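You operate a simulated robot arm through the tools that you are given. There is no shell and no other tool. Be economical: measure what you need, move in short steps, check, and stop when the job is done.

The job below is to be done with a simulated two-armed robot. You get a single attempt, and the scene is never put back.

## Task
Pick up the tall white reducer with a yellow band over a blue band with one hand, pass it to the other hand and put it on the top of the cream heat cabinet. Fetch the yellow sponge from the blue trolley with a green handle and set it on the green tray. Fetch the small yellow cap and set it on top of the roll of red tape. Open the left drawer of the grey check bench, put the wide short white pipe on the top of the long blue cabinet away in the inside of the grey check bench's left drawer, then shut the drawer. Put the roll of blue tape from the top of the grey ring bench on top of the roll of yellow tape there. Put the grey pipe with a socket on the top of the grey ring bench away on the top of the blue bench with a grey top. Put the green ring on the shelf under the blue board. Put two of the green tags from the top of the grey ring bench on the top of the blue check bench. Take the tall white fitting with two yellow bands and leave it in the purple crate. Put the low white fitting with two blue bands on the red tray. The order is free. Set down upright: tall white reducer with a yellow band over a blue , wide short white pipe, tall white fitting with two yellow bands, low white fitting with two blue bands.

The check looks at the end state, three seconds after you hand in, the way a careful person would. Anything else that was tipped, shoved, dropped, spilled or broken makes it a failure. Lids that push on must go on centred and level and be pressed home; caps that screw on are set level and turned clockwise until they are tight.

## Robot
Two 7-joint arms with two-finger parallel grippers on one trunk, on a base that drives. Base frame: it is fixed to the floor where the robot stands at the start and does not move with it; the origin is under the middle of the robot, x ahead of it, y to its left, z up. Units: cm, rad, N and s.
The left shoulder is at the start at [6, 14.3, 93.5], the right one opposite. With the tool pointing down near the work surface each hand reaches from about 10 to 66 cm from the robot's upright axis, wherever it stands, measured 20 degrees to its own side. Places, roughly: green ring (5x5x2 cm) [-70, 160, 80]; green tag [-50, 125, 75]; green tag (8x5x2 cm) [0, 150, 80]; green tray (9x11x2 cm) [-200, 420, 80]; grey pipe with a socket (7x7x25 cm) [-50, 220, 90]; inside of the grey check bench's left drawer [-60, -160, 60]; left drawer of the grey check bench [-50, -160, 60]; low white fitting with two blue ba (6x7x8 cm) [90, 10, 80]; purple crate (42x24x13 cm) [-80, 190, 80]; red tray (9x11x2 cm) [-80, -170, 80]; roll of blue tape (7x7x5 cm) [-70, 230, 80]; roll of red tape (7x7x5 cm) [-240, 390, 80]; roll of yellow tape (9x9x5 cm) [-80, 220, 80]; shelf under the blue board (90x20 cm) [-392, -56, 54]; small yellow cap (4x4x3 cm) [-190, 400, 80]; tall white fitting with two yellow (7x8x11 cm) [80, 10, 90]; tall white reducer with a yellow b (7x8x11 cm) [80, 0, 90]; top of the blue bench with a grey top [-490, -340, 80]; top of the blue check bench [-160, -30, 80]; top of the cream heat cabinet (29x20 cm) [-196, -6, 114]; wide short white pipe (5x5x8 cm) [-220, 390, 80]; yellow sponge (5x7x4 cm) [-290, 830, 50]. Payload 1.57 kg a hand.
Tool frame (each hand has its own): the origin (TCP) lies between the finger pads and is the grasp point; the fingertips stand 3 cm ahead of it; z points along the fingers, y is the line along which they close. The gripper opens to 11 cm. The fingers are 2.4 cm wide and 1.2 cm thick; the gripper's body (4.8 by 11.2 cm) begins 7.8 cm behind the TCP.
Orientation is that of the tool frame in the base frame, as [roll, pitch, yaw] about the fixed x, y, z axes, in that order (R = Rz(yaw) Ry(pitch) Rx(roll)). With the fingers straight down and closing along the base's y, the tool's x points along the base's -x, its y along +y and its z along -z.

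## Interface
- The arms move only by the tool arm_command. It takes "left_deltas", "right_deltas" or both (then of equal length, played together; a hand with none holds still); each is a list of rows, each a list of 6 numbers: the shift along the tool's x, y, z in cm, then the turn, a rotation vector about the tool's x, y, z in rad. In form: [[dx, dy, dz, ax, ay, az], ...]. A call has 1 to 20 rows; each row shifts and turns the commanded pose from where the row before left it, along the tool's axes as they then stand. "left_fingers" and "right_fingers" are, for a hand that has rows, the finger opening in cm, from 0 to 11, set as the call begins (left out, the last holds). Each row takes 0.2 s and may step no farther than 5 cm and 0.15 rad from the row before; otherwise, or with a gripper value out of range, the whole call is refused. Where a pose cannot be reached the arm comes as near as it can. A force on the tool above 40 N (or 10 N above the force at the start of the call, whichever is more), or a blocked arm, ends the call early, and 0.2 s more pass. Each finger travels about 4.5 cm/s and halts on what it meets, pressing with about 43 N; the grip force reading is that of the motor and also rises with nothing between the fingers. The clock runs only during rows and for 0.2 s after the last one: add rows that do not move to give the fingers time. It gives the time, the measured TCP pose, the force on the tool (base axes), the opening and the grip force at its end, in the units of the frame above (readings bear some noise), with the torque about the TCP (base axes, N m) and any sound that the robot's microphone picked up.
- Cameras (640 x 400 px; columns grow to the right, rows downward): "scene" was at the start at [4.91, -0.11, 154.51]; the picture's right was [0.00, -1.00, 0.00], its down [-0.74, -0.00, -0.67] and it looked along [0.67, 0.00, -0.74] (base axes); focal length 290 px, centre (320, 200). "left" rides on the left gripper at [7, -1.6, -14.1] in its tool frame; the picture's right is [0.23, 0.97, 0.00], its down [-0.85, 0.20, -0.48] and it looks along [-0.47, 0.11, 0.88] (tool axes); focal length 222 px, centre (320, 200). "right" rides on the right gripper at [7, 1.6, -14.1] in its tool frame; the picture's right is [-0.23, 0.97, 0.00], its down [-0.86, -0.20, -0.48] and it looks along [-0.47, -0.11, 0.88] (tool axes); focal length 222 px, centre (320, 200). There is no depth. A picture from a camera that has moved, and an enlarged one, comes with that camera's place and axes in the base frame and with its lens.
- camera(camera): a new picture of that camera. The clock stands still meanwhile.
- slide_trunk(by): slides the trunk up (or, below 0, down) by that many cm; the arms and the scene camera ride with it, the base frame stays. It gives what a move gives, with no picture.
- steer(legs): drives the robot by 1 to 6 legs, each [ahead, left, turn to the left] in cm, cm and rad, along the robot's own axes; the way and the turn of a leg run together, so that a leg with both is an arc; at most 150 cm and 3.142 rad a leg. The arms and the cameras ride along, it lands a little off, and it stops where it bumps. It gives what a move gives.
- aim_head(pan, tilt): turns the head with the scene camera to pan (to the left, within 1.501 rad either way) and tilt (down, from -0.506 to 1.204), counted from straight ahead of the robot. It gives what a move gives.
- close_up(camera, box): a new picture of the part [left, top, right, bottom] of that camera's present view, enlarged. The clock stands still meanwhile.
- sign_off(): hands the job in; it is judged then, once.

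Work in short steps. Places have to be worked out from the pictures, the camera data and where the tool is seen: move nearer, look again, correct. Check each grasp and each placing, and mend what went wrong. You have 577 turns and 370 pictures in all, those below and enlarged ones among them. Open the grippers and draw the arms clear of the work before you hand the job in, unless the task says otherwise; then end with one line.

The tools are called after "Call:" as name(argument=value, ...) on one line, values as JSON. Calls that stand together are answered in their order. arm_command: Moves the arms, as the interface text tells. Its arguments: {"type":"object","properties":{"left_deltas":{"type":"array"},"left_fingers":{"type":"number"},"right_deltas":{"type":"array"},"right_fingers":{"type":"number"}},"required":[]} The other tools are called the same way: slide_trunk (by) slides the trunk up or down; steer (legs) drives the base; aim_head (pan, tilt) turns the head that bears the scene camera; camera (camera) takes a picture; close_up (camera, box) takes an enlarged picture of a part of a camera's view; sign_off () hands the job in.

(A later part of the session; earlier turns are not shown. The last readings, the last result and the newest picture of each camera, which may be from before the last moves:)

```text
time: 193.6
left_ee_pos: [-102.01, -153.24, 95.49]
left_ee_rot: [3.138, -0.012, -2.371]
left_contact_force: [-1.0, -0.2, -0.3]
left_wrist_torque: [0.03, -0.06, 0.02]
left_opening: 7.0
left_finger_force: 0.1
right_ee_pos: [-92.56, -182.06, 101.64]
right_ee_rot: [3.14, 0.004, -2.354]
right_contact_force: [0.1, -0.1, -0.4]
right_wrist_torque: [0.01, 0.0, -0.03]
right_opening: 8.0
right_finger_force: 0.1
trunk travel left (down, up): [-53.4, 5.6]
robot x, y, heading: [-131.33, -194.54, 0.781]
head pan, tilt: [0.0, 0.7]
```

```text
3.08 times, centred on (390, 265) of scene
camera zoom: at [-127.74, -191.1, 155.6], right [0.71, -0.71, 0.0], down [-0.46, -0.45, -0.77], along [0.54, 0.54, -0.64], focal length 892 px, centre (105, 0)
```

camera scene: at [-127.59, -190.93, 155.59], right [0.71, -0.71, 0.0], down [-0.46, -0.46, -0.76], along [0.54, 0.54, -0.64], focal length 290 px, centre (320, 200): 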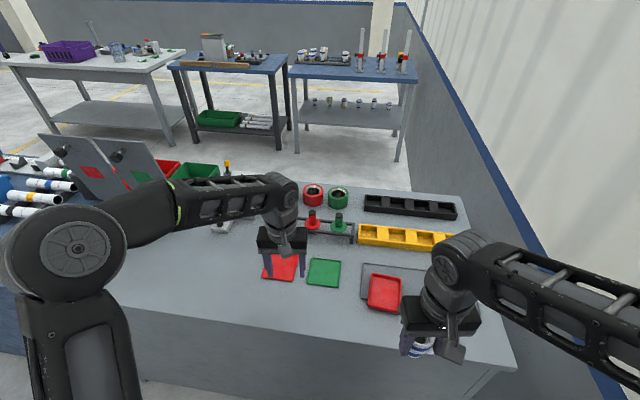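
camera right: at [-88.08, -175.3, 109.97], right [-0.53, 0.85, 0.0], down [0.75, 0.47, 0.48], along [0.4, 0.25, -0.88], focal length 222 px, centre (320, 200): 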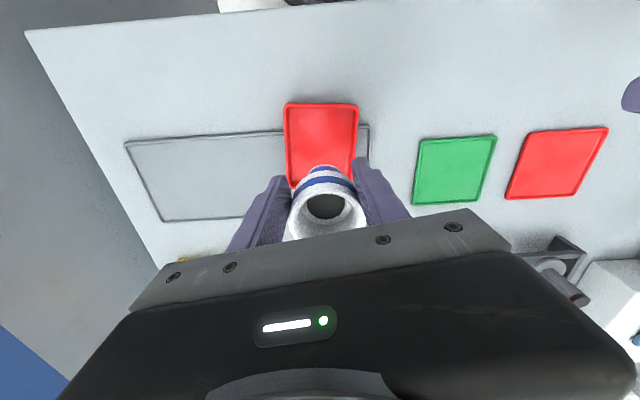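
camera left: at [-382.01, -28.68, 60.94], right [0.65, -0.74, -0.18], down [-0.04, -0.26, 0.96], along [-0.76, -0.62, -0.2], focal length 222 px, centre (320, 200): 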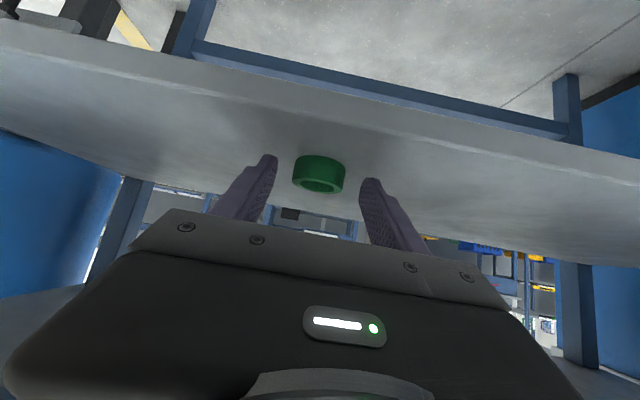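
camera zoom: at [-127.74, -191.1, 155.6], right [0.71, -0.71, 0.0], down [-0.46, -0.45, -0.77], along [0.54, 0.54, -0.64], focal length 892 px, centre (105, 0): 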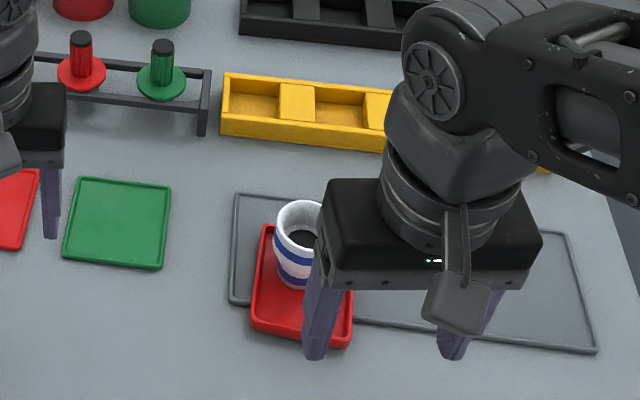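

The low fitting stands in the tray. I retract the left hand, back off a little and travel sideways back along the aisle.

Call:
arm_command(left_deltas=[[4, 0, -1, 0, 0, 0], [4, 0, -1, 0, 0, 0], [4, 0, -1, 0, 0, 0]], right_deltas=[[3, 0, 0, 0, 0, 0], [3, 0, 0, 0, 0, 0], [3, 0, 0, 0, 0, 0]])

Call:
steer(legs=[[-15, 0, 0], [0, 140, 0], [0, 140, 0]])

Call:
aim_head(pan=0.8, tilt=0.4)

Call:
camera(camera="scene")

```text
time: 194.4
left_ee_pos: [-110.81, -161.49, 98.67]
left_ee_rot: [3.137, -0.012, -2.37]
left_contact_force: [0.1, 0.3, -0.2]
left_wrist_torque: [0.02, -0.04, -0.03]
left_opening: 7.01
left_finger_force: 0.0
right_ee_pos: [-99.11, -188.4, 101.58]
right_ee_rot: [3.141, 0.005, -2.356]
right_contact_force: [-0.3, 0.2, -0.4]
right_wrist_torque: [0.02, -0.04, -0.02]
right_opening: 8.0
right_finger_force: 0.0
trunk travel left (down, up): [-53.4, 5.6]
robot x, y, heading: [-131.5, -194.64, 0.784]
head pan, tilt: [0.0, 0.7]
```

```text
time: 205.1
left_ee_pos: [-256.91, -40.38, 98.54]
left_ee_rot: [3.138, -0.014, -2.346]
left_contact_force: [-0.7, 0.8, -0.1]
left_wrist_torque: [-0.03, -0.08, -0.01]
left_opening: 6.99
left_finger_force: 0.0
right_ee_pos: [-244.62, -66.99, 101.71]
right_ee_rot: [-3.138, 0.003, -2.332]
right_contact_force: [-1.1, 0.2, -0.2]
right_wrist_torque: [-0.05, -0.06, 0.03]
right_opening: 8.01
right_finger_force: 0.0
trunk travel left (down, up): [-53.4, 5.6]
robot x, y, heading: [-276.14, -74.43, 0.811]
head pan, tilt: [0.0, 0.7]
stopped in leg 3: the robot was blocked; the commanded pose is now the measured one
```

```text
time: 206.3
left_ee_pos: [-256.64, -40.59, 98.61]
left_ee_rot: [3.137, -0.014, -2.346]
left_contact_force: [0.3, 0.2, -0.7]
left_wrist_torque: [-0.02, -0.01, -0.04]
left_opening: 7.01
left_finger_force: 0.1
right_ee_pos: [-244.32, -67.2, 101.72]
right_ee_rot: [3.139, 0.002, -2.33]
right_contact_force: [-0.5, 0.3, -1.2]
right_wrist_torque: [-0.02, -0.02, 0.01]
right_opening: 7.99
right_finger_force: 0.1
trunk travel left (down, up): [-53.4, 5.6]
robot x, y, heading: [-276.72, -74.19, 0.812]
head pan, tilt: [0.799, 0.4]
```

```text
290 pictures are left
camera scene: at [-279.19, -67.46, 158.28], right [1.0, 0.04, 0.0], down [0.01, -0.39, -0.92], along [-0.03, 0.92, -0.39], focal length 290 px, centre (320, 200)
```

scene: 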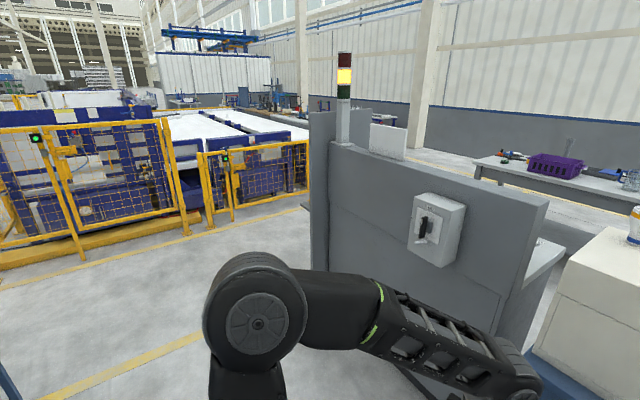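

The base was blocked, probably by the pan on the floor. I look at it.

Call:
aim_head(pan=1.5, tilt=1.0)

Call:
camera(camera="scene")

```text
time: 207.3
left_ee_pos: [-256.57, -40.59, 98.6]
left_ee_rot: [3.137, -0.016, -2.346]
left_contact_force: [-0.3, 0.6, 0.1]
left_wrist_torque: [0.0, 0.01, 0.01]
left_opening: 7.01
left_finger_force: 0.1
right_ee_pos: [-244.41, -67.17, 101.54]
right_ee_rot: [3.141, 0.004, -2.331]
right_contact_force: [0.6, -0.4, 0.0]
right_wrist_torque: [0.0, -0.02, 0.03]
right_opening: 7.98
right_finger_force: 0.1
trunk travel left (down, up): [-53.4, 5.6]
robot x, y, heading: [-276.74, -74.52, 0.805]
head pan, tilt: [1.499, 1.0]
```

```text
289 pictures are left
camera scene: at [-283.52, -71.57, 153.26], right [0.74, 0.67, 0.0], down [0.57, -0.62, -0.54], along [-0.36, 0.4, -0.84], focal length 290 px, centre (320, 200)
```

scene: 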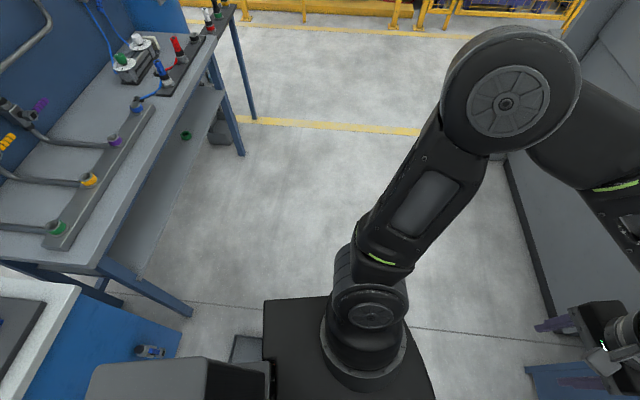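

The pan looks unmoved (about (-316, -87)). I go ahead 25 cm to pass it, then continue left.

Call:
steer(legs=[[25, 0, 0], [0, 120, 0]])

Call:
camera(camera="scene")

```text
time: 214.9
left_ee_pos: [-327.06, 60.77, 98.65]
left_ee_rot: [3.136, -0.014, -2.344]
left_contact_force: [0.0, 0.4, -0.8]
left_wrist_torque: [0.01, 0.0, -0.01]
left_opening: 7.0
left_finger_force: 0.1
right_ee_pos: [-314.6, 34.12, 101.66]
right_ee_rot: [3.14, 0.003, -2.327]
right_contact_force: [-0.9, 0.2, 0.0]
right_wrist_torque: [-0.04, 0.03, 0.02]
right_opening: 8.0
right_finger_force: 0.0
trunk travel left (down, up): [-53.4, 5.6]
robot x, y, heading: [-347.2, 26.5, 0.811]
head pan, tilt: [1.499, 1.0]
```

```text
288 pictures are left
camera scene: at [-353.89, 29.68, 153.26], right [0.74, 0.68, 0.0], down [0.57, -0.62, -0.54], along [-0.36, 0.4, -0.84], focal length 290 px, centre (320, 200)
```

scene: 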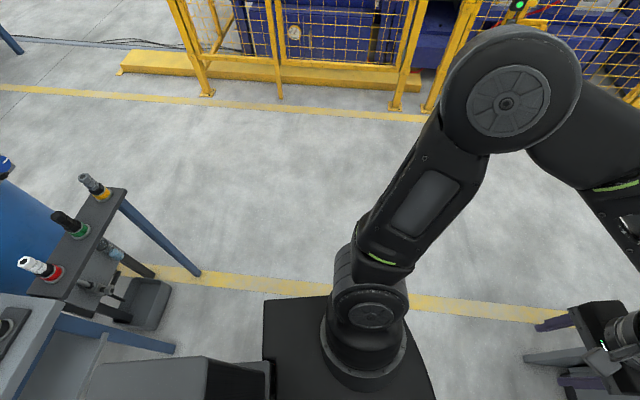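

I exit the aisle around the console and head to the ring bench's right end for the tags.

Call:
steer(legs=[[0, 0, 0.6], [136, 0, 0], [0, 0, -0.9], [115, 0, 0], [0, 0, -1.28]])

Call:
aim_head(pan=0, tilt=0.4)

Call:
camera(camera="scene")

```text
time: 234.3
left_ee_pos: [-188.24, 193.34, 98.7]
left_ee_rot: [3.136, -0.014, 2.326]
left_contact_force: [-0.4, 0.4, 0.2]
left_wrist_torque: [0.02, 0.0, 0.01]
left_opening: 7.01
left_finger_force: 0.0
right_ee_pos: [-215.14, 182.06, 101.74]
right_ee_rot: [3.14, 0.002, 2.345]
right_contact_force: [-0.2, 0.7, 0.3]
right_wrist_torque: [0.0, -0.01, 0.01]
right_opening: 8.02
right_finger_force: 0.0
trunk travel left (down, up): [-53.4, 5.6]
robot x, y, heading: [-221.22, 214.51, -0.803]
head pan, tilt: [1.499, 1.0]
```

```text
time: 235.9
left_ee_pos: [-188.36, 193.32, 98.6]
left_ee_rot: [3.135, -0.014, 2.325]
left_contact_force: [0.6, -0.8, 0.1]
left_wrist_torque: [0.0, 0.03, -0.01]
left_opening: 7.0
left_finger_force: 0.1
right_ee_pos: [-215.25, 182.02, 101.57]
right_ee_rot: [3.14, 0.005, 2.344]
right_contact_force: [0.1, -0.3, -0.7]
right_wrist_torque: [-0.03, 0.04, 0.02]
right_opening: 8.01
right_finger_force: 0.1
trunk travel left (down, up): [-53.4, 5.6]
robot x, y, heading: [-221.2, 214.31, -0.802]
head pan, tilt: [0.0, 0.4]
```

```text
287 pictures are left
camera scene: at [-216.88, 210.06, 158.28], right [-0.72, -0.7, 0.0], down [-0.27, 0.28, -0.92], along [0.64, -0.66, -0.39], focal length 290 px, centre (320, 200)
```

scene: 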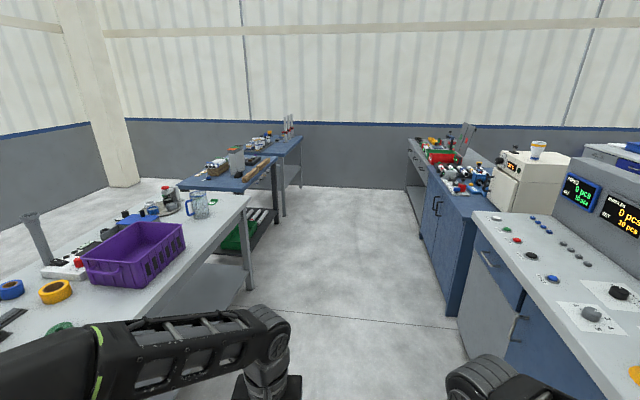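

The way is clear. I drive ahead 172 cm and turn to face the ring bench's tag end.

Call:
steer(legs=[[86, 0, 0], [86, 0, 0], [0, 0, 1.462], [20, 0, 0]])

Call:
aim_head(pan=0, tilt=0.75)

Call:
camera(camera="scene")

```text
time: 249.3
left_ee_pos: [-61.17, 134.99, 98.59]
left_ee_rot: [3.137, -0.014, -2.492]
left_contact_force: [-0.1, 0.2, -0.2]
left_wrist_torque: [0.01, 0.01, 0.05]
left_opening: 6.98
left_finger_force: 0.1
right_ee_pos: [-52.69, 106.95, 101.57]
right_ee_rot: [3.141, 0.002, -2.474]
right_contact_force: [-0.7, -0.3, -0.2]
right_wrist_torque: [-0.03, 0.04, 0.01]
right_opening: 8.01
right_finger_force: 0.1
trunk travel left (down, up): [-53.4, 5.6]
robot x, y, heading: [-86.71, 104.39, 0.664]
head pan, tilt: [0.0, 0.4]
```

```text
time: 250.1
left_ee_pos: [-61.16, 135.01, 98.58]
left_ee_rot: [3.136, -0.014, -2.491]
left_contact_force: [-0.2, -0.6, 0.0]
left_wrist_torque: [-0.03, 0.02, 0.01]
left_opening: 7.01
left_finger_force: 0.1
right_ee_pos: [-52.83, 106.79, 101.58]
right_ee_rot: [3.139, 0.003, -2.475]
right_contact_force: [-0.7, 0.6, -0.3]
right_wrist_torque: [-0.01, 0.01, 0.01]
right_opening: 7.99
right_finger_force: 0.0
trunk travel left (down, up): [-53.4, 5.6]
robot x, y, heading: [-85.92, 104.42, 0.662]
head pan, tilt: [0.0, 0.75]
```

```text
286 pictures are left
camera scene: at [-81.77, 107.52, 155.18], right [0.62, -0.79, 0.0], down [-0.54, -0.42, -0.73], along [0.58, 0.45, -0.68], focal length 290 px, centre (320, 200)
```

scene: 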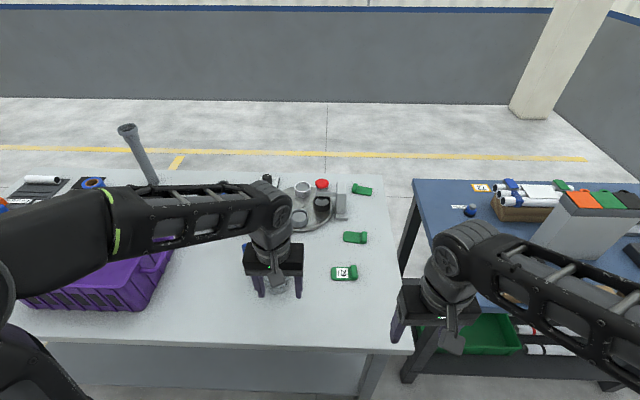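

Three tags are in view. I zoom in on them.

Call:
close_up(camera="scene", box=[280, 170, 420, 300])

Call:
camera(camera="left")

```text
3.08 times, centred on (350, 235) of scene
camera zoom: at [-81.77, 107.52, 155.18], right [0.62, -0.79, 0.0], down [-0.54, -0.42, -0.73], along [0.58, 0.45, -0.68], focal length 892 px, centre (228, 92)
```

zoom: 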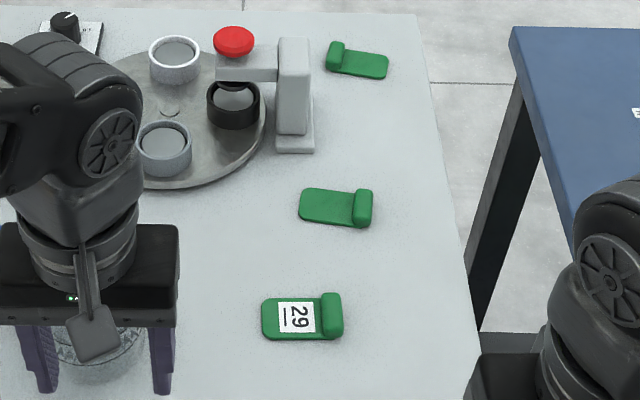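

```text
284 pictures are left
camera left: at [-65.57, 129.51, 112.76], right [-0.77, 0.64, 0.01], down [0.57, 0.68, 0.47], along [0.29, 0.36, -0.88], focal length 222 px, centre (320, 200)
```

left: 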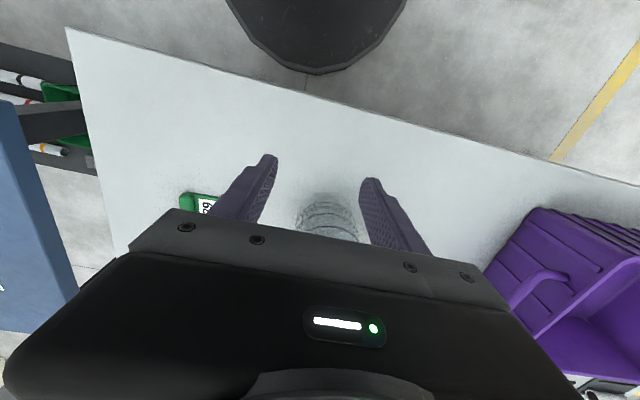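

The glass mug (rim near z 98) stands close under the left hand, so I raise the left hand and shift the robot right before approaching the tags.

Call:
arm_command(left_deltas=[[0, 0, -4, 0, 0, 0], [2, 0, -4, 0, 0, 0], [2, 0, -2, 0, 0, 0]], left_fingers=10.5)

Call:
steer(legs=[[0, -17, 0], [9, 0, 0]])

Call:
camera(camera="scene")

```text
time: 250.9
left_ee_pos: [-64.38, 132.41, 108.79]
left_ee_rot: [3.139, -0.015, -2.49]
left_contact_force: [-0.6, -0.2, -0.9]
left_wrist_torque: [0.02, 0.03, 0.02]
left_opening: 10.52
left_finger_force: 0.0
right_ee_pos: [-52.85, 106.7, 101.62]
right_ee_rot: [3.14, 0.004, -2.476]
right_contact_force: [0.8, 0.0, -0.2]
right_wrist_torque: [0.01, -0.02, 0.0]
right_opening: 7.99
right_finger_force: 0.0
trunk travel left (down, up): [-53.4, 5.6]
robot x, y, heading: [-85.62, 104.6, 0.663]
head pan, tilt: [0.0, 0.75]
```

```text
time: 253.1
left_ee_pos: [-48.6, 123.16, 108.63]
left_ee_rot: [3.135, -0.013, -2.494]
left_contact_force: [-1.0, -0.6, -0.6]
left_wrist_torque: [0.04, -0.05, 0.02]
left_opening: 10.51
left_finger_force: 0.2
right_ee_pos: [-37.25, 97.49, 101.61]
right_ee_rot: [3.139, 0.004, -2.478]
right_contact_force: [0.2, 0.8, 0.8]
right_wrist_torque: [0.04, -0.02, -0.01]
right_opening: 7.99
right_finger_force: 0.0
trunk travel left (down, up): [-53.4, 5.6]
robot x, y, heading: [-70.18, 95.29, 0.66]
head pan, tilt: [0.0, 0.75]
stopped in leg 2: the robot was blocked; the commanded pose is now the measured one
```

```text
283 pictures are left
camera scene: at [-66.33, 98.17, 155.18], right [0.61, -0.79, 0.0], down [-0.54, -0.42, -0.73], along [0.58, 0.45, -0.68], focal length 290 px, centre (320, 200)
```

scene: 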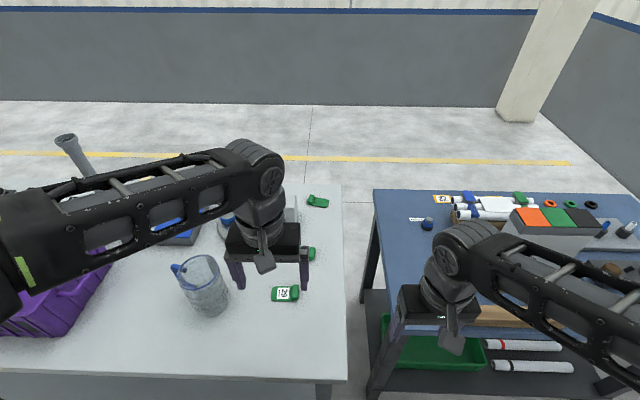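

The base is against the neighbouring table's leg; the near tag T1 is at 46 ahead, 10 left. I move the left hand aside and bring the right hand over T1.

Call:
arm_command(left_deltas=[[3, 4, 0, 0, 0, 0], [3, 4, 0, 0, 0, 0], [0, 4, 0, 0, 0, 0], [0, 3, 0, 0, 0, 0]])

Call:
arm_command(right_deltas=[[-2.39, 3.5, 0, 0, 0, 0], [-2.39, 3.5, 0, 0, 0, 0], [-2.39, 3.5, 0, 0, 0, 0], [-2.39, 3.5, 0, 0, 0, 0], [-2.39, 3.5, 0, 0, 0, 0], [-2.39, 3.5, 0, 0, 0, 0], [-2.39, 3.5, 0, 0, 0, 0], [-2.39, 3.5, 0, 0, 0, 0], [0, 0, 4, 0, 0, 0]], right_fingers=10.8)

Call:
camera(camera="right")

Call:
close_up(camera="scene", box=[160, 180, 380, 340])

```text
time: 254.1
left_ee_pos: [-62.28, 131.63, 108.8]
left_ee_rot: [3.136, -0.016, -2.495]
left_contact_force: [-0.8, 0.3, -0.1]
left_wrist_torque: [-0.01, 0.02, 0.01]
left_opening: 10.52
left_finger_force: 0.0
right_ee_pos: [-37.13, 97.61, 101.6]
right_ee_rot: [3.141, 0.005, -2.48]
right_contact_force: [0.3, 0.7, -0.1]
right_wrist_torque: [-0.01, 0.02, 0.01]
right_opening: 8.02
right_finger_force: 0.0
trunk travel left (down, up): [-53.4, 5.6]
robot x, y, heading: [-70.19, 95.29, 0.664]
head pan, tilt: [0.0, 0.75]
```

```text
time: 256.1
left_ee_pos: [-62.25, 131.74, 108.7]
left_ee_rot: [3.138, -0.014, -2.494]
left_contact_force: [0.2, -0.4, -1.0]
left_wrist_torque: [0.0, -0.01, -0.05]
left_opening: 10.53
left_finger_force: 0.1
right_ee_pos: [-39.42, 131.43, 97.76]
right_ee_rot: [3.137, 0.003, -2.478]
right_contact_force: [-0.5, -0.1, -0.4]
right_wrist_torque: [0.0, 0.02, -0.04]
right_opening: 10.8
right_finger_force: 0.1
trunk travel left (down, up): [-53.4, 5.6]
robot x, y, heading: [-70.26, 95.13, 0.661]
head pan, tilt: [0.0, 0.75]
```

```text
282 pictures are left
camera right: at [-45.95, 128.42, 111.76], right [-0.42, 0.91, 0.0], down [0.8, 0.37, 0.48], along [0.44, 0.2, -0.88], focal length 222 px, centre (320, 200)
```

right: 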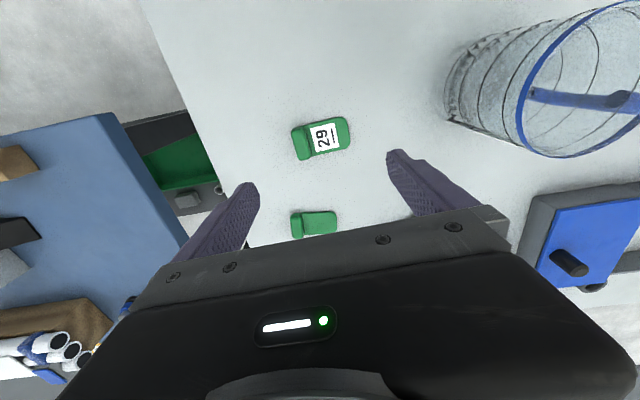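

```text
2.50 times, centred on (270, 260) of scene
camera zoom: at [-66.06, 98.33, 155.17], right [0.61, -0.79, 0.0], down [-0.54, -0.42, -0.73], along [0.58, 0.45, -0.68], focal length 725 px, centre (445, 50)
```

zoom: 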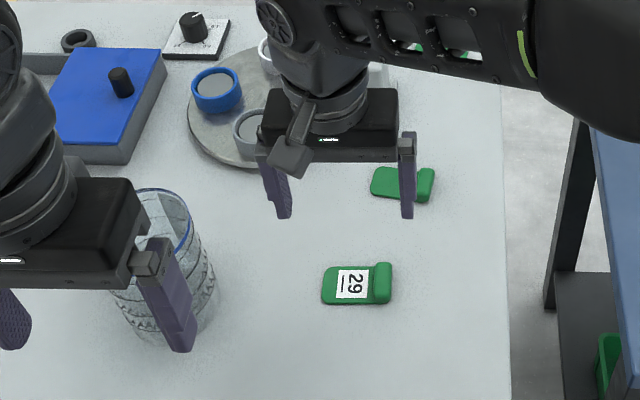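

The hand is centred over T1. I descend to just above the table and close.

Call:
arm_command(right_deltas=[[0, 0, 4, 0, 0, 0], [0, 0, 4, 0, 0, 0], [0, 0, 4, 0, 0, 0], [0, 0, 2.2, 0, 0, 0]])

Call:
arm_command(right_deltas=[[0, 0, 0, 0, 0, 0], [0, 0, 0, 0, 0, 0], [0, 0, 0, 0, 0, 0], [0, 0, 0, 0, 0, 0], [0, 0, 0, 0, 0, 0]], right_fingers=5)

Call:
close_up(camera="scene", box=[160, 180, 380, 340])

```text
time: 257.1
left_ee_pos: [-62.23, 131.69, 108.84]
left_ee_rot: [3.136, -0.017, -2.493]
left_contact_force: [-0.3, 0.0, -0.2]
left_wrist_torque: [0.04, 0.0, 0.02]
left_opening: 10.5
left_finger_force: 0.1
right_ee_pos: [-39.24, 131.65, 83.55]
right_ee_rot: [3.14, 0.002, -2.479]
right_contact_force: [0.0, 0.1, 0.7]
right_wrist_torque: [0.02, 0.01, -0.02]
right_opening: 10.8
right_finger_force: 0.0
trunk travel left (down, up): [-53.4, 5.6]
robot x, y, heading: [-70.42, 95.05, 0.666]
head pan, tilt: [0.0, 0.75]
```

```text
time: 258.3
left_ee_pos: [-62.32, 131.76, 108.86]
left_ee_rot: [3.137, -0.012, -2.493]
left_contact_force: [0.6, 0.0, -0.1]
left_wrist_torque: [-0.03, 0.0, -0.02]
left_opening: 10.5
left_finger_force: 0.2
right_ee_pos: [-39.21, 131.54, 83.53]
right_ee_rot: [3.14, 0.003, -2.478]
right_contact_force: [0.4, 0.5, 2.0]
right_wrist_torque: [0.0, 0.06, 0.01]
right_opening: 4.92
right_finger_force: 0.0
trunk travel left (down, up): [-53.4, 5.6]
robot x, y, heading: [-70.36, 95.27, 0.659]
head pan, tilt: [0.0, 0.75]
```

```text
2.50 times, centred on (270, 260) of scene
camera zoom: at [-66.11, 98.33, 155.17], right [0.61, -0.79, 0.0], down [-0.54, -0.42, -0.73], along [0.58, 0.45, -0.68], focal length 725 px, centre (445, 50)
```

zoom: 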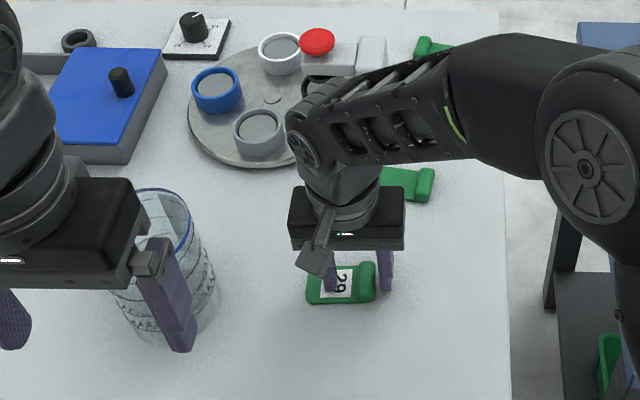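

The tag's plate is thin and slid; its raised bar at the right end is the better hold. I open a bit, rise 0.7, shift right 1.2 and close on the bar.

Call:
arm_command(right_deltas=[[0, 0, -0.7, 0, 0, 0], [0, -1.2, 0, 0, 0, 0], [0, 0, 0, 0, 0, 0]], right_fingers=5.5)

Call:
close_up(camera="scene", box=[220, 230, 320, 310])

Call:
arm_command(right_deltas=[[0, 0, 0, 0, 0, 0], [0, 0, 0, 0, 0, 0], [0, 0, 0, 0, 0, 0], [0, 0, 0, 0, 0, 0]], right_fingers=0.5)

Call:
close_up(camera="scene", box=[220, 230, 320, 310])

```text
time: 259.1
left_ee_pos: [-62.32, 131.56, 108.81]
left_ee_rot: [3.136, -0.012, -2.495]
left_contact_force: [-0.1, -1.1, -0.2]
left_wrist_torque: [0.0, -0.03, -0.01]
left_opening: 10.54
left_finger_force: 0.0
right_ee_pos: [-38.46, 130.61, 84.15]
right_ee_rot: [3.139, 0.004, -2.479]
right_contact_force: [-0.3, -0.1, 0.8]
right_wrist_torque: [0.02, -0.01, 0.04]
right_opening: 5.51
right_finger_force: 0.1
trunk travel left (down, up): [-53.4, 5.6]
robot x, y, heading: [-70.37, 95.23, 0.664]
head pan, tilt: [0.0, 0.75]
```

```text
5.00 times, centred on (270, 270) of scene
camera zoom: at [-66.11, 98.36, 155.17], right [0.61, -0.79, 0.0], down [-0.54, -0.42, -0.73], along [0.58, 0.45, -0.68], focal length 1450 px, centre (570, -150)
```

zoom: 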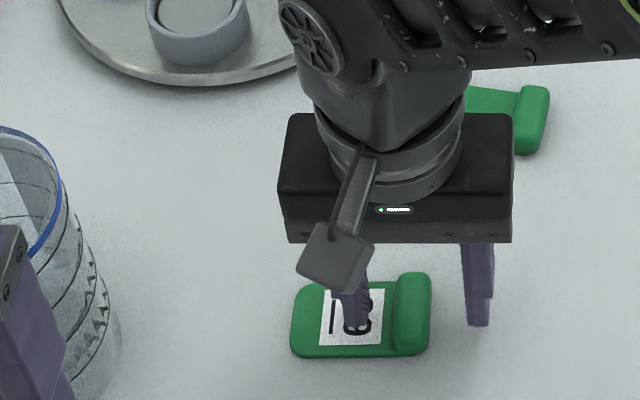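

```text
time: 260.1
left_ee_pos: [-62.17, 131.7, 108.78]
left_ee_rot: [3.137, -0.013, -2.494]
left_contact_force: [0.4, 0.1, 0.0]
left_wrist_torque: [-0.04, -0.03, 0.03]
left_opening: 10.51
left_finger_force: 0.2
right_ee_pos: [-38.44, 130.64, 84.18]
right_ee_rot: [3.14, 0.002, -2.476]
right_contact_force: [0.1, -0.1, 1.2]
right_wrist_torque: [0.0, -0.02, -0.04]
right_opening: 1.9
right_finger_force: 30.2
trunk travel left (down, up): [-53.4, 5.6]
robot x, y, heading: [-70.3, 95.05, 0.663]
head pan, tilt: [0.0, 0.75]
```

```text
5.00 times, centred on (270, 270) of scene
camera zoom: at [-66.1, 98.35, 155.17], right [0.61, -0.79, 0.0], down [-0.54, -0.42, -0.73], along [0.58, 0.45, -0.68], focal length 1450 px, centre (570, -150)
```

zoom: 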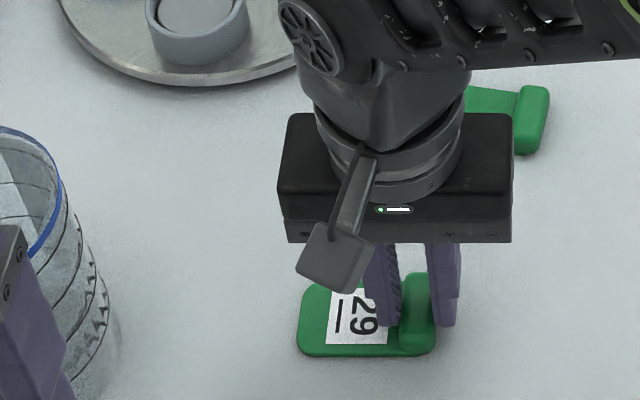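

The bar is gripped (1.9 cm). I lift and draw back.

Call:
arm_command(right_deltas=[[0, 0, -3, 0, 0, 0], [0, 0, -4, 0, 0, 0], [0, -2, -4, 0, 0, 0], [2, -3, -3, 0, 0, 0], [3, -3.5, 0, 0, 0, 0], [3, -3.5, 0, 0, 0, 0], [3, -3.5, 0, 0, 0, 0], [2, -3.5, 0, 0, 0, 0]])

Call:
camera(camera="right")

```text
time: 261.9
left_ee_pos: [-62.24, 131.53, 108.87]
left_ee_rot: [3.136, -0.014, -2.494]
left_contact_force: [0.6, -1.0, -1.0]
left_wrist_torque: [0.06, -0.01, -0.01]
left_opening: 10.48
left_finger_force: 0.1
right_ee_pos: [-37.1, 107.31, 98.18]
right_ee_rot: [3.139, 0.004, -2.479]
right_contact_force: [0.0, 0.2, 0.0]
right_wrist_torque: [-0.02, -0.01, 0.02]
right_opening: 1.88
right_finger_force: 33.2
trunk travel left (down, up): [-53.4, 5.6]
robot x, y, heading: [-70.35, 95.18, 0.661]
head pan, tilt: [0.0, 0.75]
```

```text
277 pictures are left
camera right: at [-43.65, 104.37, 112.31], right [-0.42, 0.91, 0.0], down [0.8, 0.37, 0.48], along [0.44, 0.2, -0.88], focal length 222 px, centre (320, 200)
```

right: 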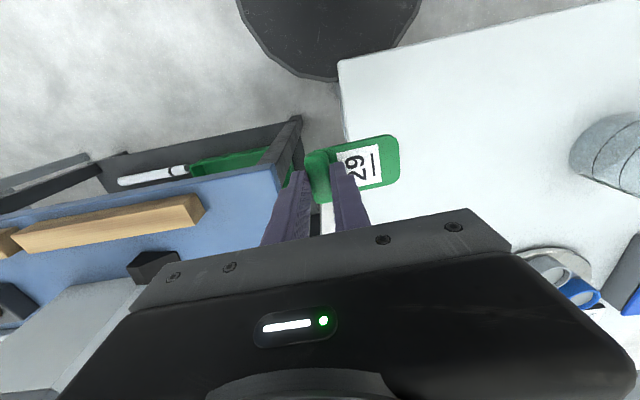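

The tag is held. I back off, turn around to the blue check bench and drive up to it.

Call:
steer(legs=[[-45, 0, 0], [0, 0, -3.01], [0, 12, 0], [28, 0, 0]])

Call:
aim_head(pan=0, tilt=0.75)

Call:
camera(camera="scene")

```text
time: 274.1
left_ee_pos: [-120.9, 1.45, 108.81]
left_ee_rot: [3.137, -0.015, 0.776]
left_contact_force: [0.0, -0.1, -0.4]
left_wrist_torque: [-0.01, -0.03, -0.02]
left_opening: 10.53
left_finger_force: 0.1
right_ee_pos: [-148.99, 22.12, 98.16]
right_ee_rot: [3.138, 0.002, 0.793]
right_contact_force: [-0.7, 0.4, 0.1]
right_wrist_torque: [0.05, -0.02, 0.02]
right_opening: 1.89
right_finger_force: 33.5
trunk travel left (down, up): [-53.4, 5.6]
robot x, y, heading: [-117.42, 38.95, -2.35]
head pan, tilt: [0.0, 0.75]
```

```text
time: 274.7
left_ee_pos: [-120.74, 1.48, 108.77]
left_ee_rot: [3.136, -0.014, 0.776]
left_contact_force: [-0.4, 0.0, -0.1]
left_wrist_torque: [0.01, -0.03, 0.02]
left_opening: 10.52
left_finger_force: 0.0
right_ee_pos: [-148.89, 22.13, 98.25]
right_ee_rot: [3.14, 0.003, 0.792]
right_contact_force: [0.5, -1.2, 0.0]
right_wrist_torque: [0.01, 0.04, 0.0]
right_opening: 1.88
right_finger_force: 32.8
trunk travel left (down, up): [-53.4, 5.6]
robot x, y, heading: [-117.33, 38.75, -2.35]
head pan, tilt: [0.0, 0.75]
```

```text
276 pictures are left
camera scene: at [-121.24, 34.84, 155.17], right [-0.71, 0.7, 0.0], down [0.48, 0.48, -0.73], along [-0.51, -0.52, -0.68], focal length 290 px, centre (320, 200)
```

scene: 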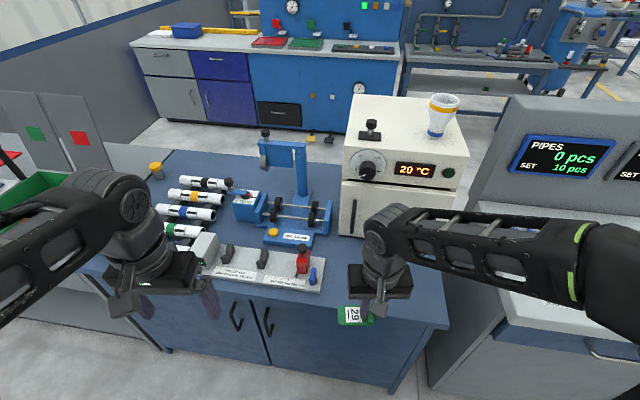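

The bench's right front area is free. I move the tag there and lower it.

Call:
arm_command(right_deltas=[[-4, -2, 0, 0, 0, 0], [-4, -2, 0, 0, 0, 0], [-4, -2, 0, 0, 0, 0], [-4, -2, 0, 0, 0, 0], [-4, -2, 0, 0, 0, 0], [0, 0, 4, 0, 0, 0], [0, 0, 4, 0, 0, 0], [0, 0, 3.5, 0, 0, 0]])

Call:
camera(camera="scene")

```text
time: 276.5
left_ee_pos: [-120.8, 1.36, 108.83]
left_ee_rot: [3.136, -0.014, 0.777]
left_contact_force: [0.3, -0.3, 0.7]
left_wrist_torque: [0.01, -0.01, -0.01]
left_opening: 10.5
left_finger_force: 0.1
right_ee_pos: [-170.04, 14.69, 86.84]
right_ee_rot: [3.139, 0.004, 0.792]
right_contact_force: [-0.8, -0.3, -0.5]
right_wrist_torque: [-0.02, -0.03, 0.01]
right_opening: 1.85
right_finger_force: 32.5
trunk travel left (down, up): [-53.4, 5.6]
robot x, y, heading: [-117.46, 38.83, -2.352]
head pan, tilt: [0.0, 0.75]
```

```text
275 pictures are left
camera scene: at [-121.29, 34.8, 155.17], right [-0.71, 0.7, 0.0], down [0.48, 0.48, -0.73], along [-0.51, -0.52, -0.68], focal length 290 px, centre (320, 200)
```

scene: 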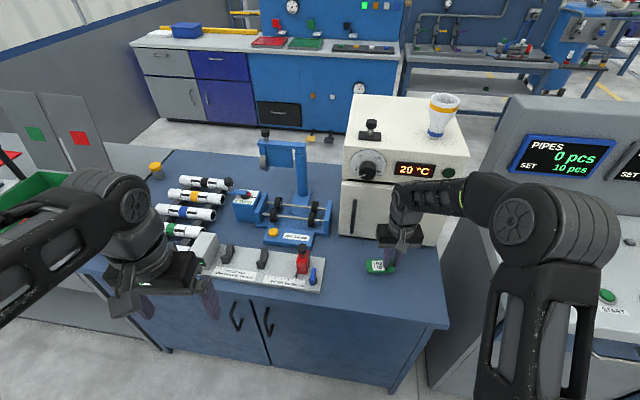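

Call:
arm_command(right_deltas=[[0, 0, 1.2, 0, 0, 0], [0, 0, 0.6, 0, 0, 0]])

Call:
arm_command(right_deltas=[[0, 0, 0.6, 0, 0, 0]])

Call:
close_up(camera="scene", box=[320, 200, 460, 300])

```text
time: 277.1
left_ee_pos: [-120.65, 1.56, 108.75]
left_ee_rot: [3.137, -0.015, 0.776]
left_contact_force: [-0.1, -0.5, -0.7]
left_wrist_torque: [0.03, -0.01, -0.01]
left_opening: 10.51
left_finger_force: 0.0
right_ee_pos: [-170.13, 14.83, 84.97]
right_ee_rot: [3.14, 0.003, 0.79]
right_contact_force: [-1.6, -0.1, 0.9]
right_wrist_torque: [-0.03, -0.02, -0.02]
right_opening: 1.88
right_finger_force: 32.7
trunk travel left (down, up): [-53.4, 5.6]
robot x, y, heading: [-117.56, 38.91, -2.352]
head pan, tilt: [0.0, 0.75]
```

```text
time: 277.5
left_ee_pos: [-120.64, 1.57, 108.74]
left_ee_rot: [3.136, -0.013, 0.776]
left_contact_force: [-0.5, -0.4, -0.8]
left_wrist_torque: [0.01, 0.02, 0.0]
left_opening: 10.5
left_finger_force: 0.2
right_ee_pos: [-170.15, 14.96, 84.33]
right_ee_rot: [3.139, 0.004, 0.791]
right_contact_force: [-0.4, -0.5, -0.6]
right_wrist_torque: [0.02, -0.04, 0.01]
right_opening: 1.85
right_finger_force: 32.8
trunk travel left (down, up): [-53.4, 5.6]
robot x, y, heading: [-117.47, 38.27, -2.345]
head pan, tilt: [0.0, 0.75]
```

```text
4.00 times, centred on (390, 250) of scene
camera zoom: at [-121.27, 34.81, 155.17], right [-0.71, 0.7, 0.0], down [0.48, 0.48, -0.73], along [-0.51, -0.52, -0.68], focal length 1160 px, centre (40, 0)
```

zoom: 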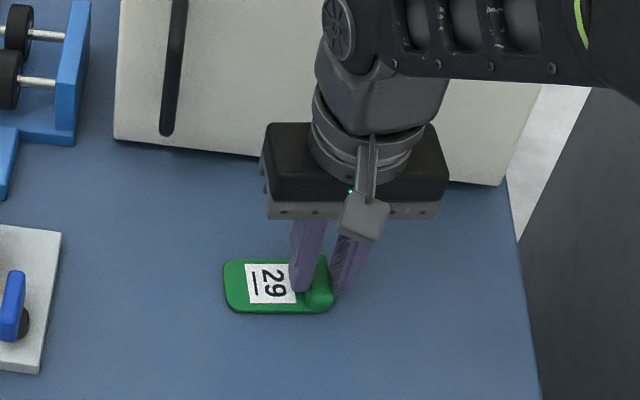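

Nearly at the surface. One more small step, then release and rise.

Call:
arm_command(right_deltas=[[0, 0, 0.4, 0, 0, 0], [0, 0, 0.2, 0, 0, 0]])

Call:
arm_command(right_deltas=[[0, 0, 0, 0, 0, 0], [0, 0, 0, 0, 0, 0], [0, 0, -3, 0, 0, 0], [0, 0, -4, 0, 0, 0], [2, 0, -4, 0, 0, 0], [4, 2, -3, 0, 0, 0], [4, 2, 0, 0, 0, 0], [4, 2, 0, 0, 0, 0], [4, 2, 0, 0, 0, 0]], right_fingers=5)

Call:
close_up(camera="scene", box=[320, 200, 460, 300])

```text
time: 278.1
left_ee_pos: [-120.57, 1.73, 108.99]
left_ee_rot: [3.139, -0.013, 0.777]
left_contact_force: [0.3, -0.1, 0.6]
left_wrist_torque: [0.01, -0.04, 0.01]
left_opening: 10.51
left_finger_force: 0.1
right_ee_pos: [-170.03, 14.89, 84.06]
right_ee_rot: [3.14, 0.011, 0.791]
right_contact_force: [-0.7, 4.3, 31.1]
right_wrist_torque: [0.19, -0.02, 0.03]
right_opening: 1.89
right_finger_force: 33.7
trunk travel left (down, up): [-53.4, 5.6]
robot x, y, heading: [-117.46, 38.53, -2.352]
head pan, tilt: [0.0, 0.75]
```

```text
refused: row 6 steps farther than a row can; nothing moved
```

```text
4.00 times, centred on (390, 250) of scene
camera zoom: at [-121.0, 34.99, 155.24], right [-0.71, 0.7, 0.0], down [0.48, 0.48, -0.73], along [-0.52, -0.52, -0.68], focal length 1160 px, centre (40, 0)
```

zoom: 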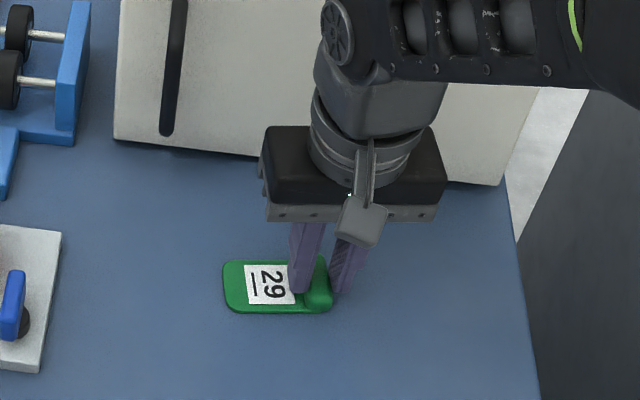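

The tag is on the bench (31 N contact). I release and rise.

Call:
arm_command(right_deltas=[[0, 0, 0, 0, 0, 0], [0, 0, 0, 0, 0, 0], [0, 0, -3, 0, 0, 0], [0, 0, -4, 0, 0, 0], [2, 0, -4, 0, 0, 0], [3, 2, -2, 0, 0, 0], [4, 2, 0, 0, 0, 0], [4, 2, 0, 0, 0, 0], [4, 2, 0, 0, 0, 0]], right_fingers=5)

Call:
close_up(camera="scene", box=[320, 200, 460, 300])

```text
time: 280.1
left_ee_pos: [-120.74, 1.54, 108.81]
left_ee_rot: [3.137, -0.014, 0.776]
left_contact_force: [0.6, -0.8, 0.1]
left_wrist_torque: [0.01, 0.02, 0.04]
left_opening: 10.5
left_finger_force: 0.1
right_ee_pos: [-152.22, 21.37, 96.86]
right_ee_rot: [3.14, 0.004, 0.792]
right_contact_force: [-0.2, -0.1, 0.9]
right_wrist_torque: [-0.01, -0.01, -0.03]
right_opening: 5.01
right_finger_force: 0.0
trunk travel left (down, up): [-53.4, 5.6]
robot x, y, heading: [-117.29, 39.03, -2.353]
head pan, tilt: [0.0, 0.75]
```

```text
4.00 times, centred on (390, 250) of scene
camera zoom: at [-121.19, 34.87, 155.17], right [-0.71, 0.7, 0.0], down [0.48, 0.48, -0.73], along [-0.52, -0.52, -0.68], focal length 1160 px, centre (40, 0)
```

zoom: 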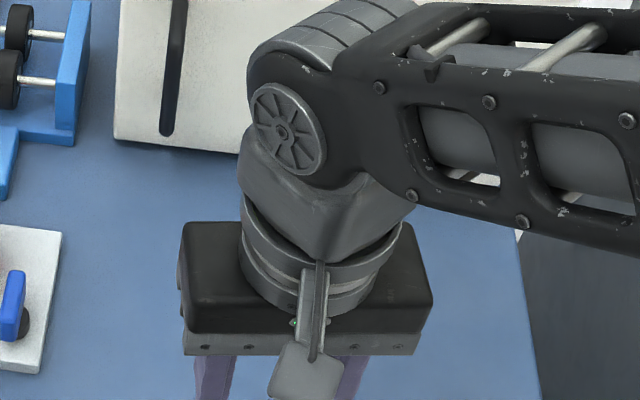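

I'll check the tag from afar later. Now I go back to the first table for the tall yellow/yellow fitting.

Call:
steer(legs=[[-30, 0, 0], [0, 0, 1.672], [135, 0, 0], [0, 0, 1.295]])

Call:
camera(camera="scene")

```text
time: 295.7
left_ee_pos: [16.26, 9.79, 108.75]
left_ee_rot: [3.136, -0.014, -2.562]
left_contact_force: [0.7, -0.7, -0.1]
left_wrist_torque: [0.0, 0.0, 0.0]
left_opening: 10.51
left_finger_force: 0.0
right_ee_pos: [43.35, -15.83, 96.74]
right_ee_rot: [3.14, 0.003, -2.549]
right_contact_force: [0.1, 0.5, 0.7]
right_wrist_torque: [-0.02, -0.01, 0.0]
right_opening: 5.02
right_finger_force: 0.1
trunk travel left (down, up): [-53.4, 5.6]
robot x, y, heading: [5.76, -26.13, 0.592]
head pan, tilt: [0.0, 0.75]
```

```text
271 pictures are left
camera scene: at [10.12, -23.2, 155.17], right [0.56, -0.83, 0.0], down [-0.57, -0.38, -0.73], along [0.61, 0.41, -0.68], focal length 290 px, centre (320, 200)
```

scene: 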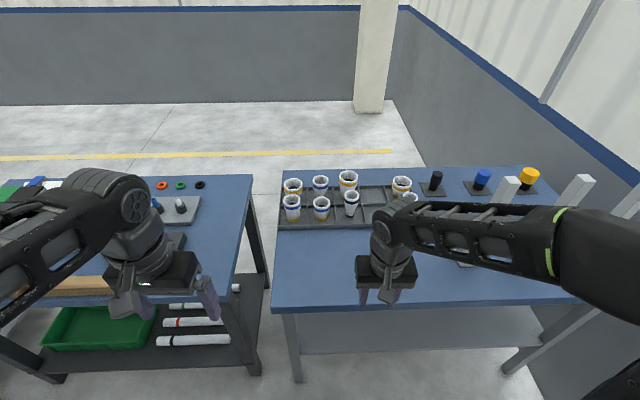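

The fitting's rim is about (82, 13.4). I advance 21 cm and reach over it with the right hand.

Call:
steer(legs=[[21, 0, 0.022]])

Call:
close_up(camera="scene", box=[250, 150, 450, 275])

```text
time: 297.3
left_ee_pos: [31.8, 18.66, 108.76]
left_ee_rot: [3.133, -0.017, -2.561]
left_contact_force: [0.5, -0.4, 0.1]
left_wrist_torque: [0.0, 0.04, -0.06]
left_opening: 10.49
left_finger_force: 0.2
right_ee_pos: [58.93, -6.88, 96.71]
right_ee_rot: [3.141, 0.001, -2.545]
right_contact_force: [-0.2, 0.5, -0.2]
right_wrist_torque: [0.02, -0.01, 0.0]
right_opening: 5.0
right_finger_force: 0.1
trunk travel left (down, up): [-53.4, 5.6]
robot x, y, heading: [21.65, -17.17, 0.601]
head pan, tilt: [0.0, 0.75]
stopped in leg 1: the robot was blocked; the commanded pose is now the measured one
```

```text
3.20 times, centred on (350, 212) of scene
camera zoom: at [25.92, -14.41, 155.17], right [0.56, -0.83, 0.0], down [-0.57, -0.38, -0.73], along [0.61, 0.41, -0.68], focal length 928 px, centre (224, 160)
```

zoom: 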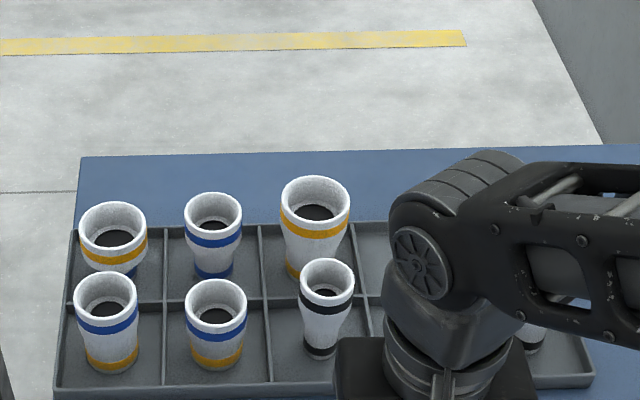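

The base touches the table's leg. I back up slightly, shift right 9 cm and advance again.

Call:
steer(legs=[[-2, 0, 0.013], [0, -9, 0], [7, 0, 0]])

```text
time: 299.4
left_ee_pos: [40.54, 14.09, 108.74]
left_ee_rot: [3.136, -0.016, -2.549]
left_contact_force: [-0.7, 0.5, -0.4]
left_wrist_torque: [-0.02, 0.02, 0.02]
left_opening: 10.49
left_finger_force: 0.0
right_ee_pos: [67.83, -11.14, 96.73]
right_ee_rot: [3.141, 0.002, -2.532]
right_contact_force: [0.0, -0.7, 0.0]
right_wrist_torque: [0.03, 0.0, 0.03]
right_opening: 5.0
right_finger_force: 0.0
trunk travel left (down, up): [-53.4, 5.6]
robot x, y, heading: [30.49, -21.74, 0.609]
head pan, tilt: [0.0, 0.75]
```

Now the fitting is at 61.8 ahead. I raise the right hand and move it over the fitting.

Call:
arm_command(right_deltas=[[0, 0, -4.5, 0, 0, 0], [-3.6, 1.7, 0, 0, 0, 0], [-3.6, 1.7, 0, 0, 0, 0], [-3.6, 1.7, 0, 0, 0, 0], [-3.6, 1.7, 0, 0, 0, 0], [-3.6, 1.7, 0, 0, 0, 0], [-3.6, 1.7, 0, 0, 0, 0], [-3.4, 1.6, 0, 0, 0, 0]], right_fingers=9.5)

Call:
camera(camera="right")

Call:
close_up(camera="scene", box=[210, 150, 410, 275])

```text
time: 301.2
left_ee_pos: [40.49, 13.99, 108.75]
left_ee_rot: [3.136, -0.017, -2.549]
left_contact_force: [0.1, -0.2, 0.4]
left_wrist_torque: [0.0, -0.02, 0.01]
left_opening: 10.53
left_finger_force: 0.0
right_ee_pos: [81.14, 12.02, 101.45]
right_ee_rot: [3.14, 0.002, -2.531]
right_contact_force: [0.6, -0.2, 0.8]
right_wrist_torque: [0.03, 0.01, -0.03]
right_opening: 9.47
right_finger_force: 0.1
right hand out of reach, approached as far as the arm can: row 8
trunk travel left (down, up): [-53.4, 5.6]
robot x, y, heading: [30.58, -22.15, 0.606]
head pan, tilt: [0.0, 0.75]
```

```text
269 pictures are left
camera right: at [74.28, 9.26, 115.44], right [-0.37, 0.93, 0.0], down [0.81, 0.33, 0.48], along [0.44, 0.18, -0.88], focal length 222 px, centre (320, 200)
```

right: 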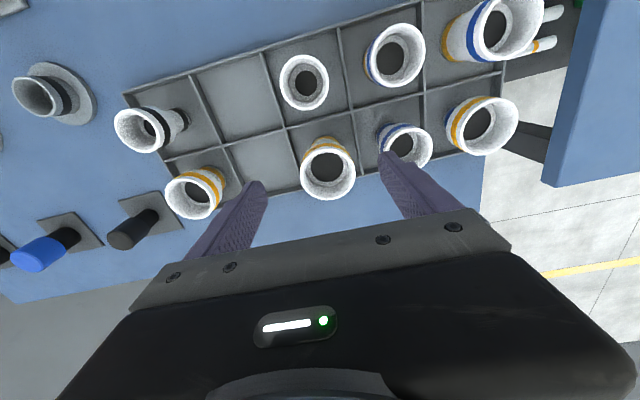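

```text
3.20 times, centred on (310, 212) of scene
camera zoom: at [34.88, -19.03, 155.17], right [0.57, -0.82, 0.0], down [-0.56, -0.39, -0.73], along [0.6, 0.42, -0.68], focal length 928 px, centre (352, 160)
```

zoom: 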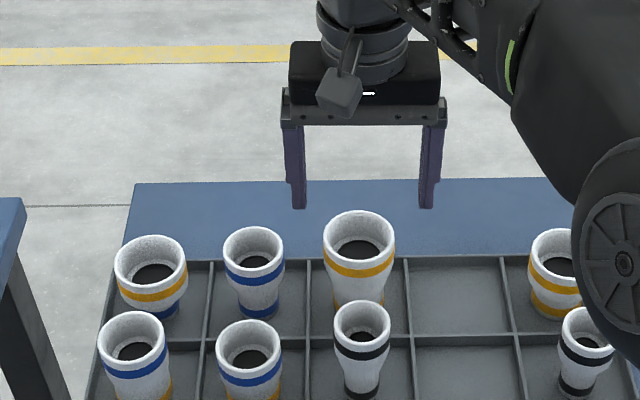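

The fitting's rim is at (82.5, 13.5, 91.7). I lower, slip 2 cm forward, and lower to grasp height.

Call:
arm_command(right_deltas=[[0, 0, 4.5, 0, 0, 0], [-2, 0.4, 0, 0, 0, 0], [0, 0, 3, 0, 0, 0], [0, 0, 3, 0, 0, 0]])

Call:
close_up(camera="scene", box=[210, 150, 410, 275])

```text
time: 302.2
left_ee_pos: [40.54, 14.0, 108.84]
left_ee_rot: [3.135, -0.015, -2.548]
left_contact_force: [0.2, -0.1, -0.6]
left_wrist_torque: [0.0, -0.01, 0.03]
left_opening: 10.51
left_finger_force: 0.0
right_ee_pos: [82.82, 13.52, 90.97]
right_ee_rot: [3.141, 0.002, -2.533]
right_contact_force: [-0.3, 0.9, 0.6]
right_wrist_torque: [-0.01, -0.04, -0.01]
right_opening: 9.5
right_finger_force: 0.0
trunk travel left (down, up): [-53.4, 5.6]
robot x, y, heading: [30.82, -22.1, 0.609]
head pan, tilt: [0.0, 0.75]
```

```text
3.20 times, centred on (310, 212) of scene
camera zoom: at [34.96, -19.02, 155.17], right [0.57, -0.82, 0.0], down [-0.56, -0.39, -0.73], along [0.6, 0.42, -0.68], focal length 928 px, centre (352, 160)
```

zoom: 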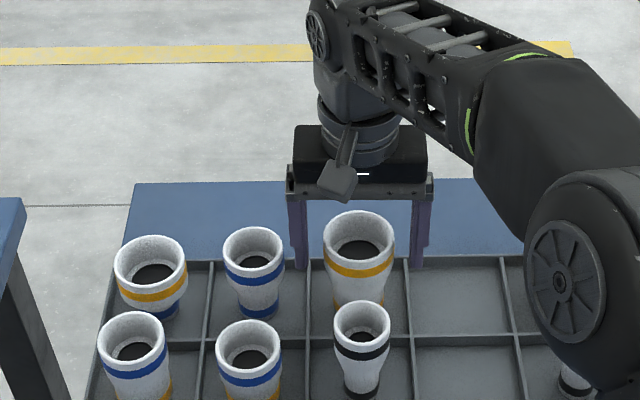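

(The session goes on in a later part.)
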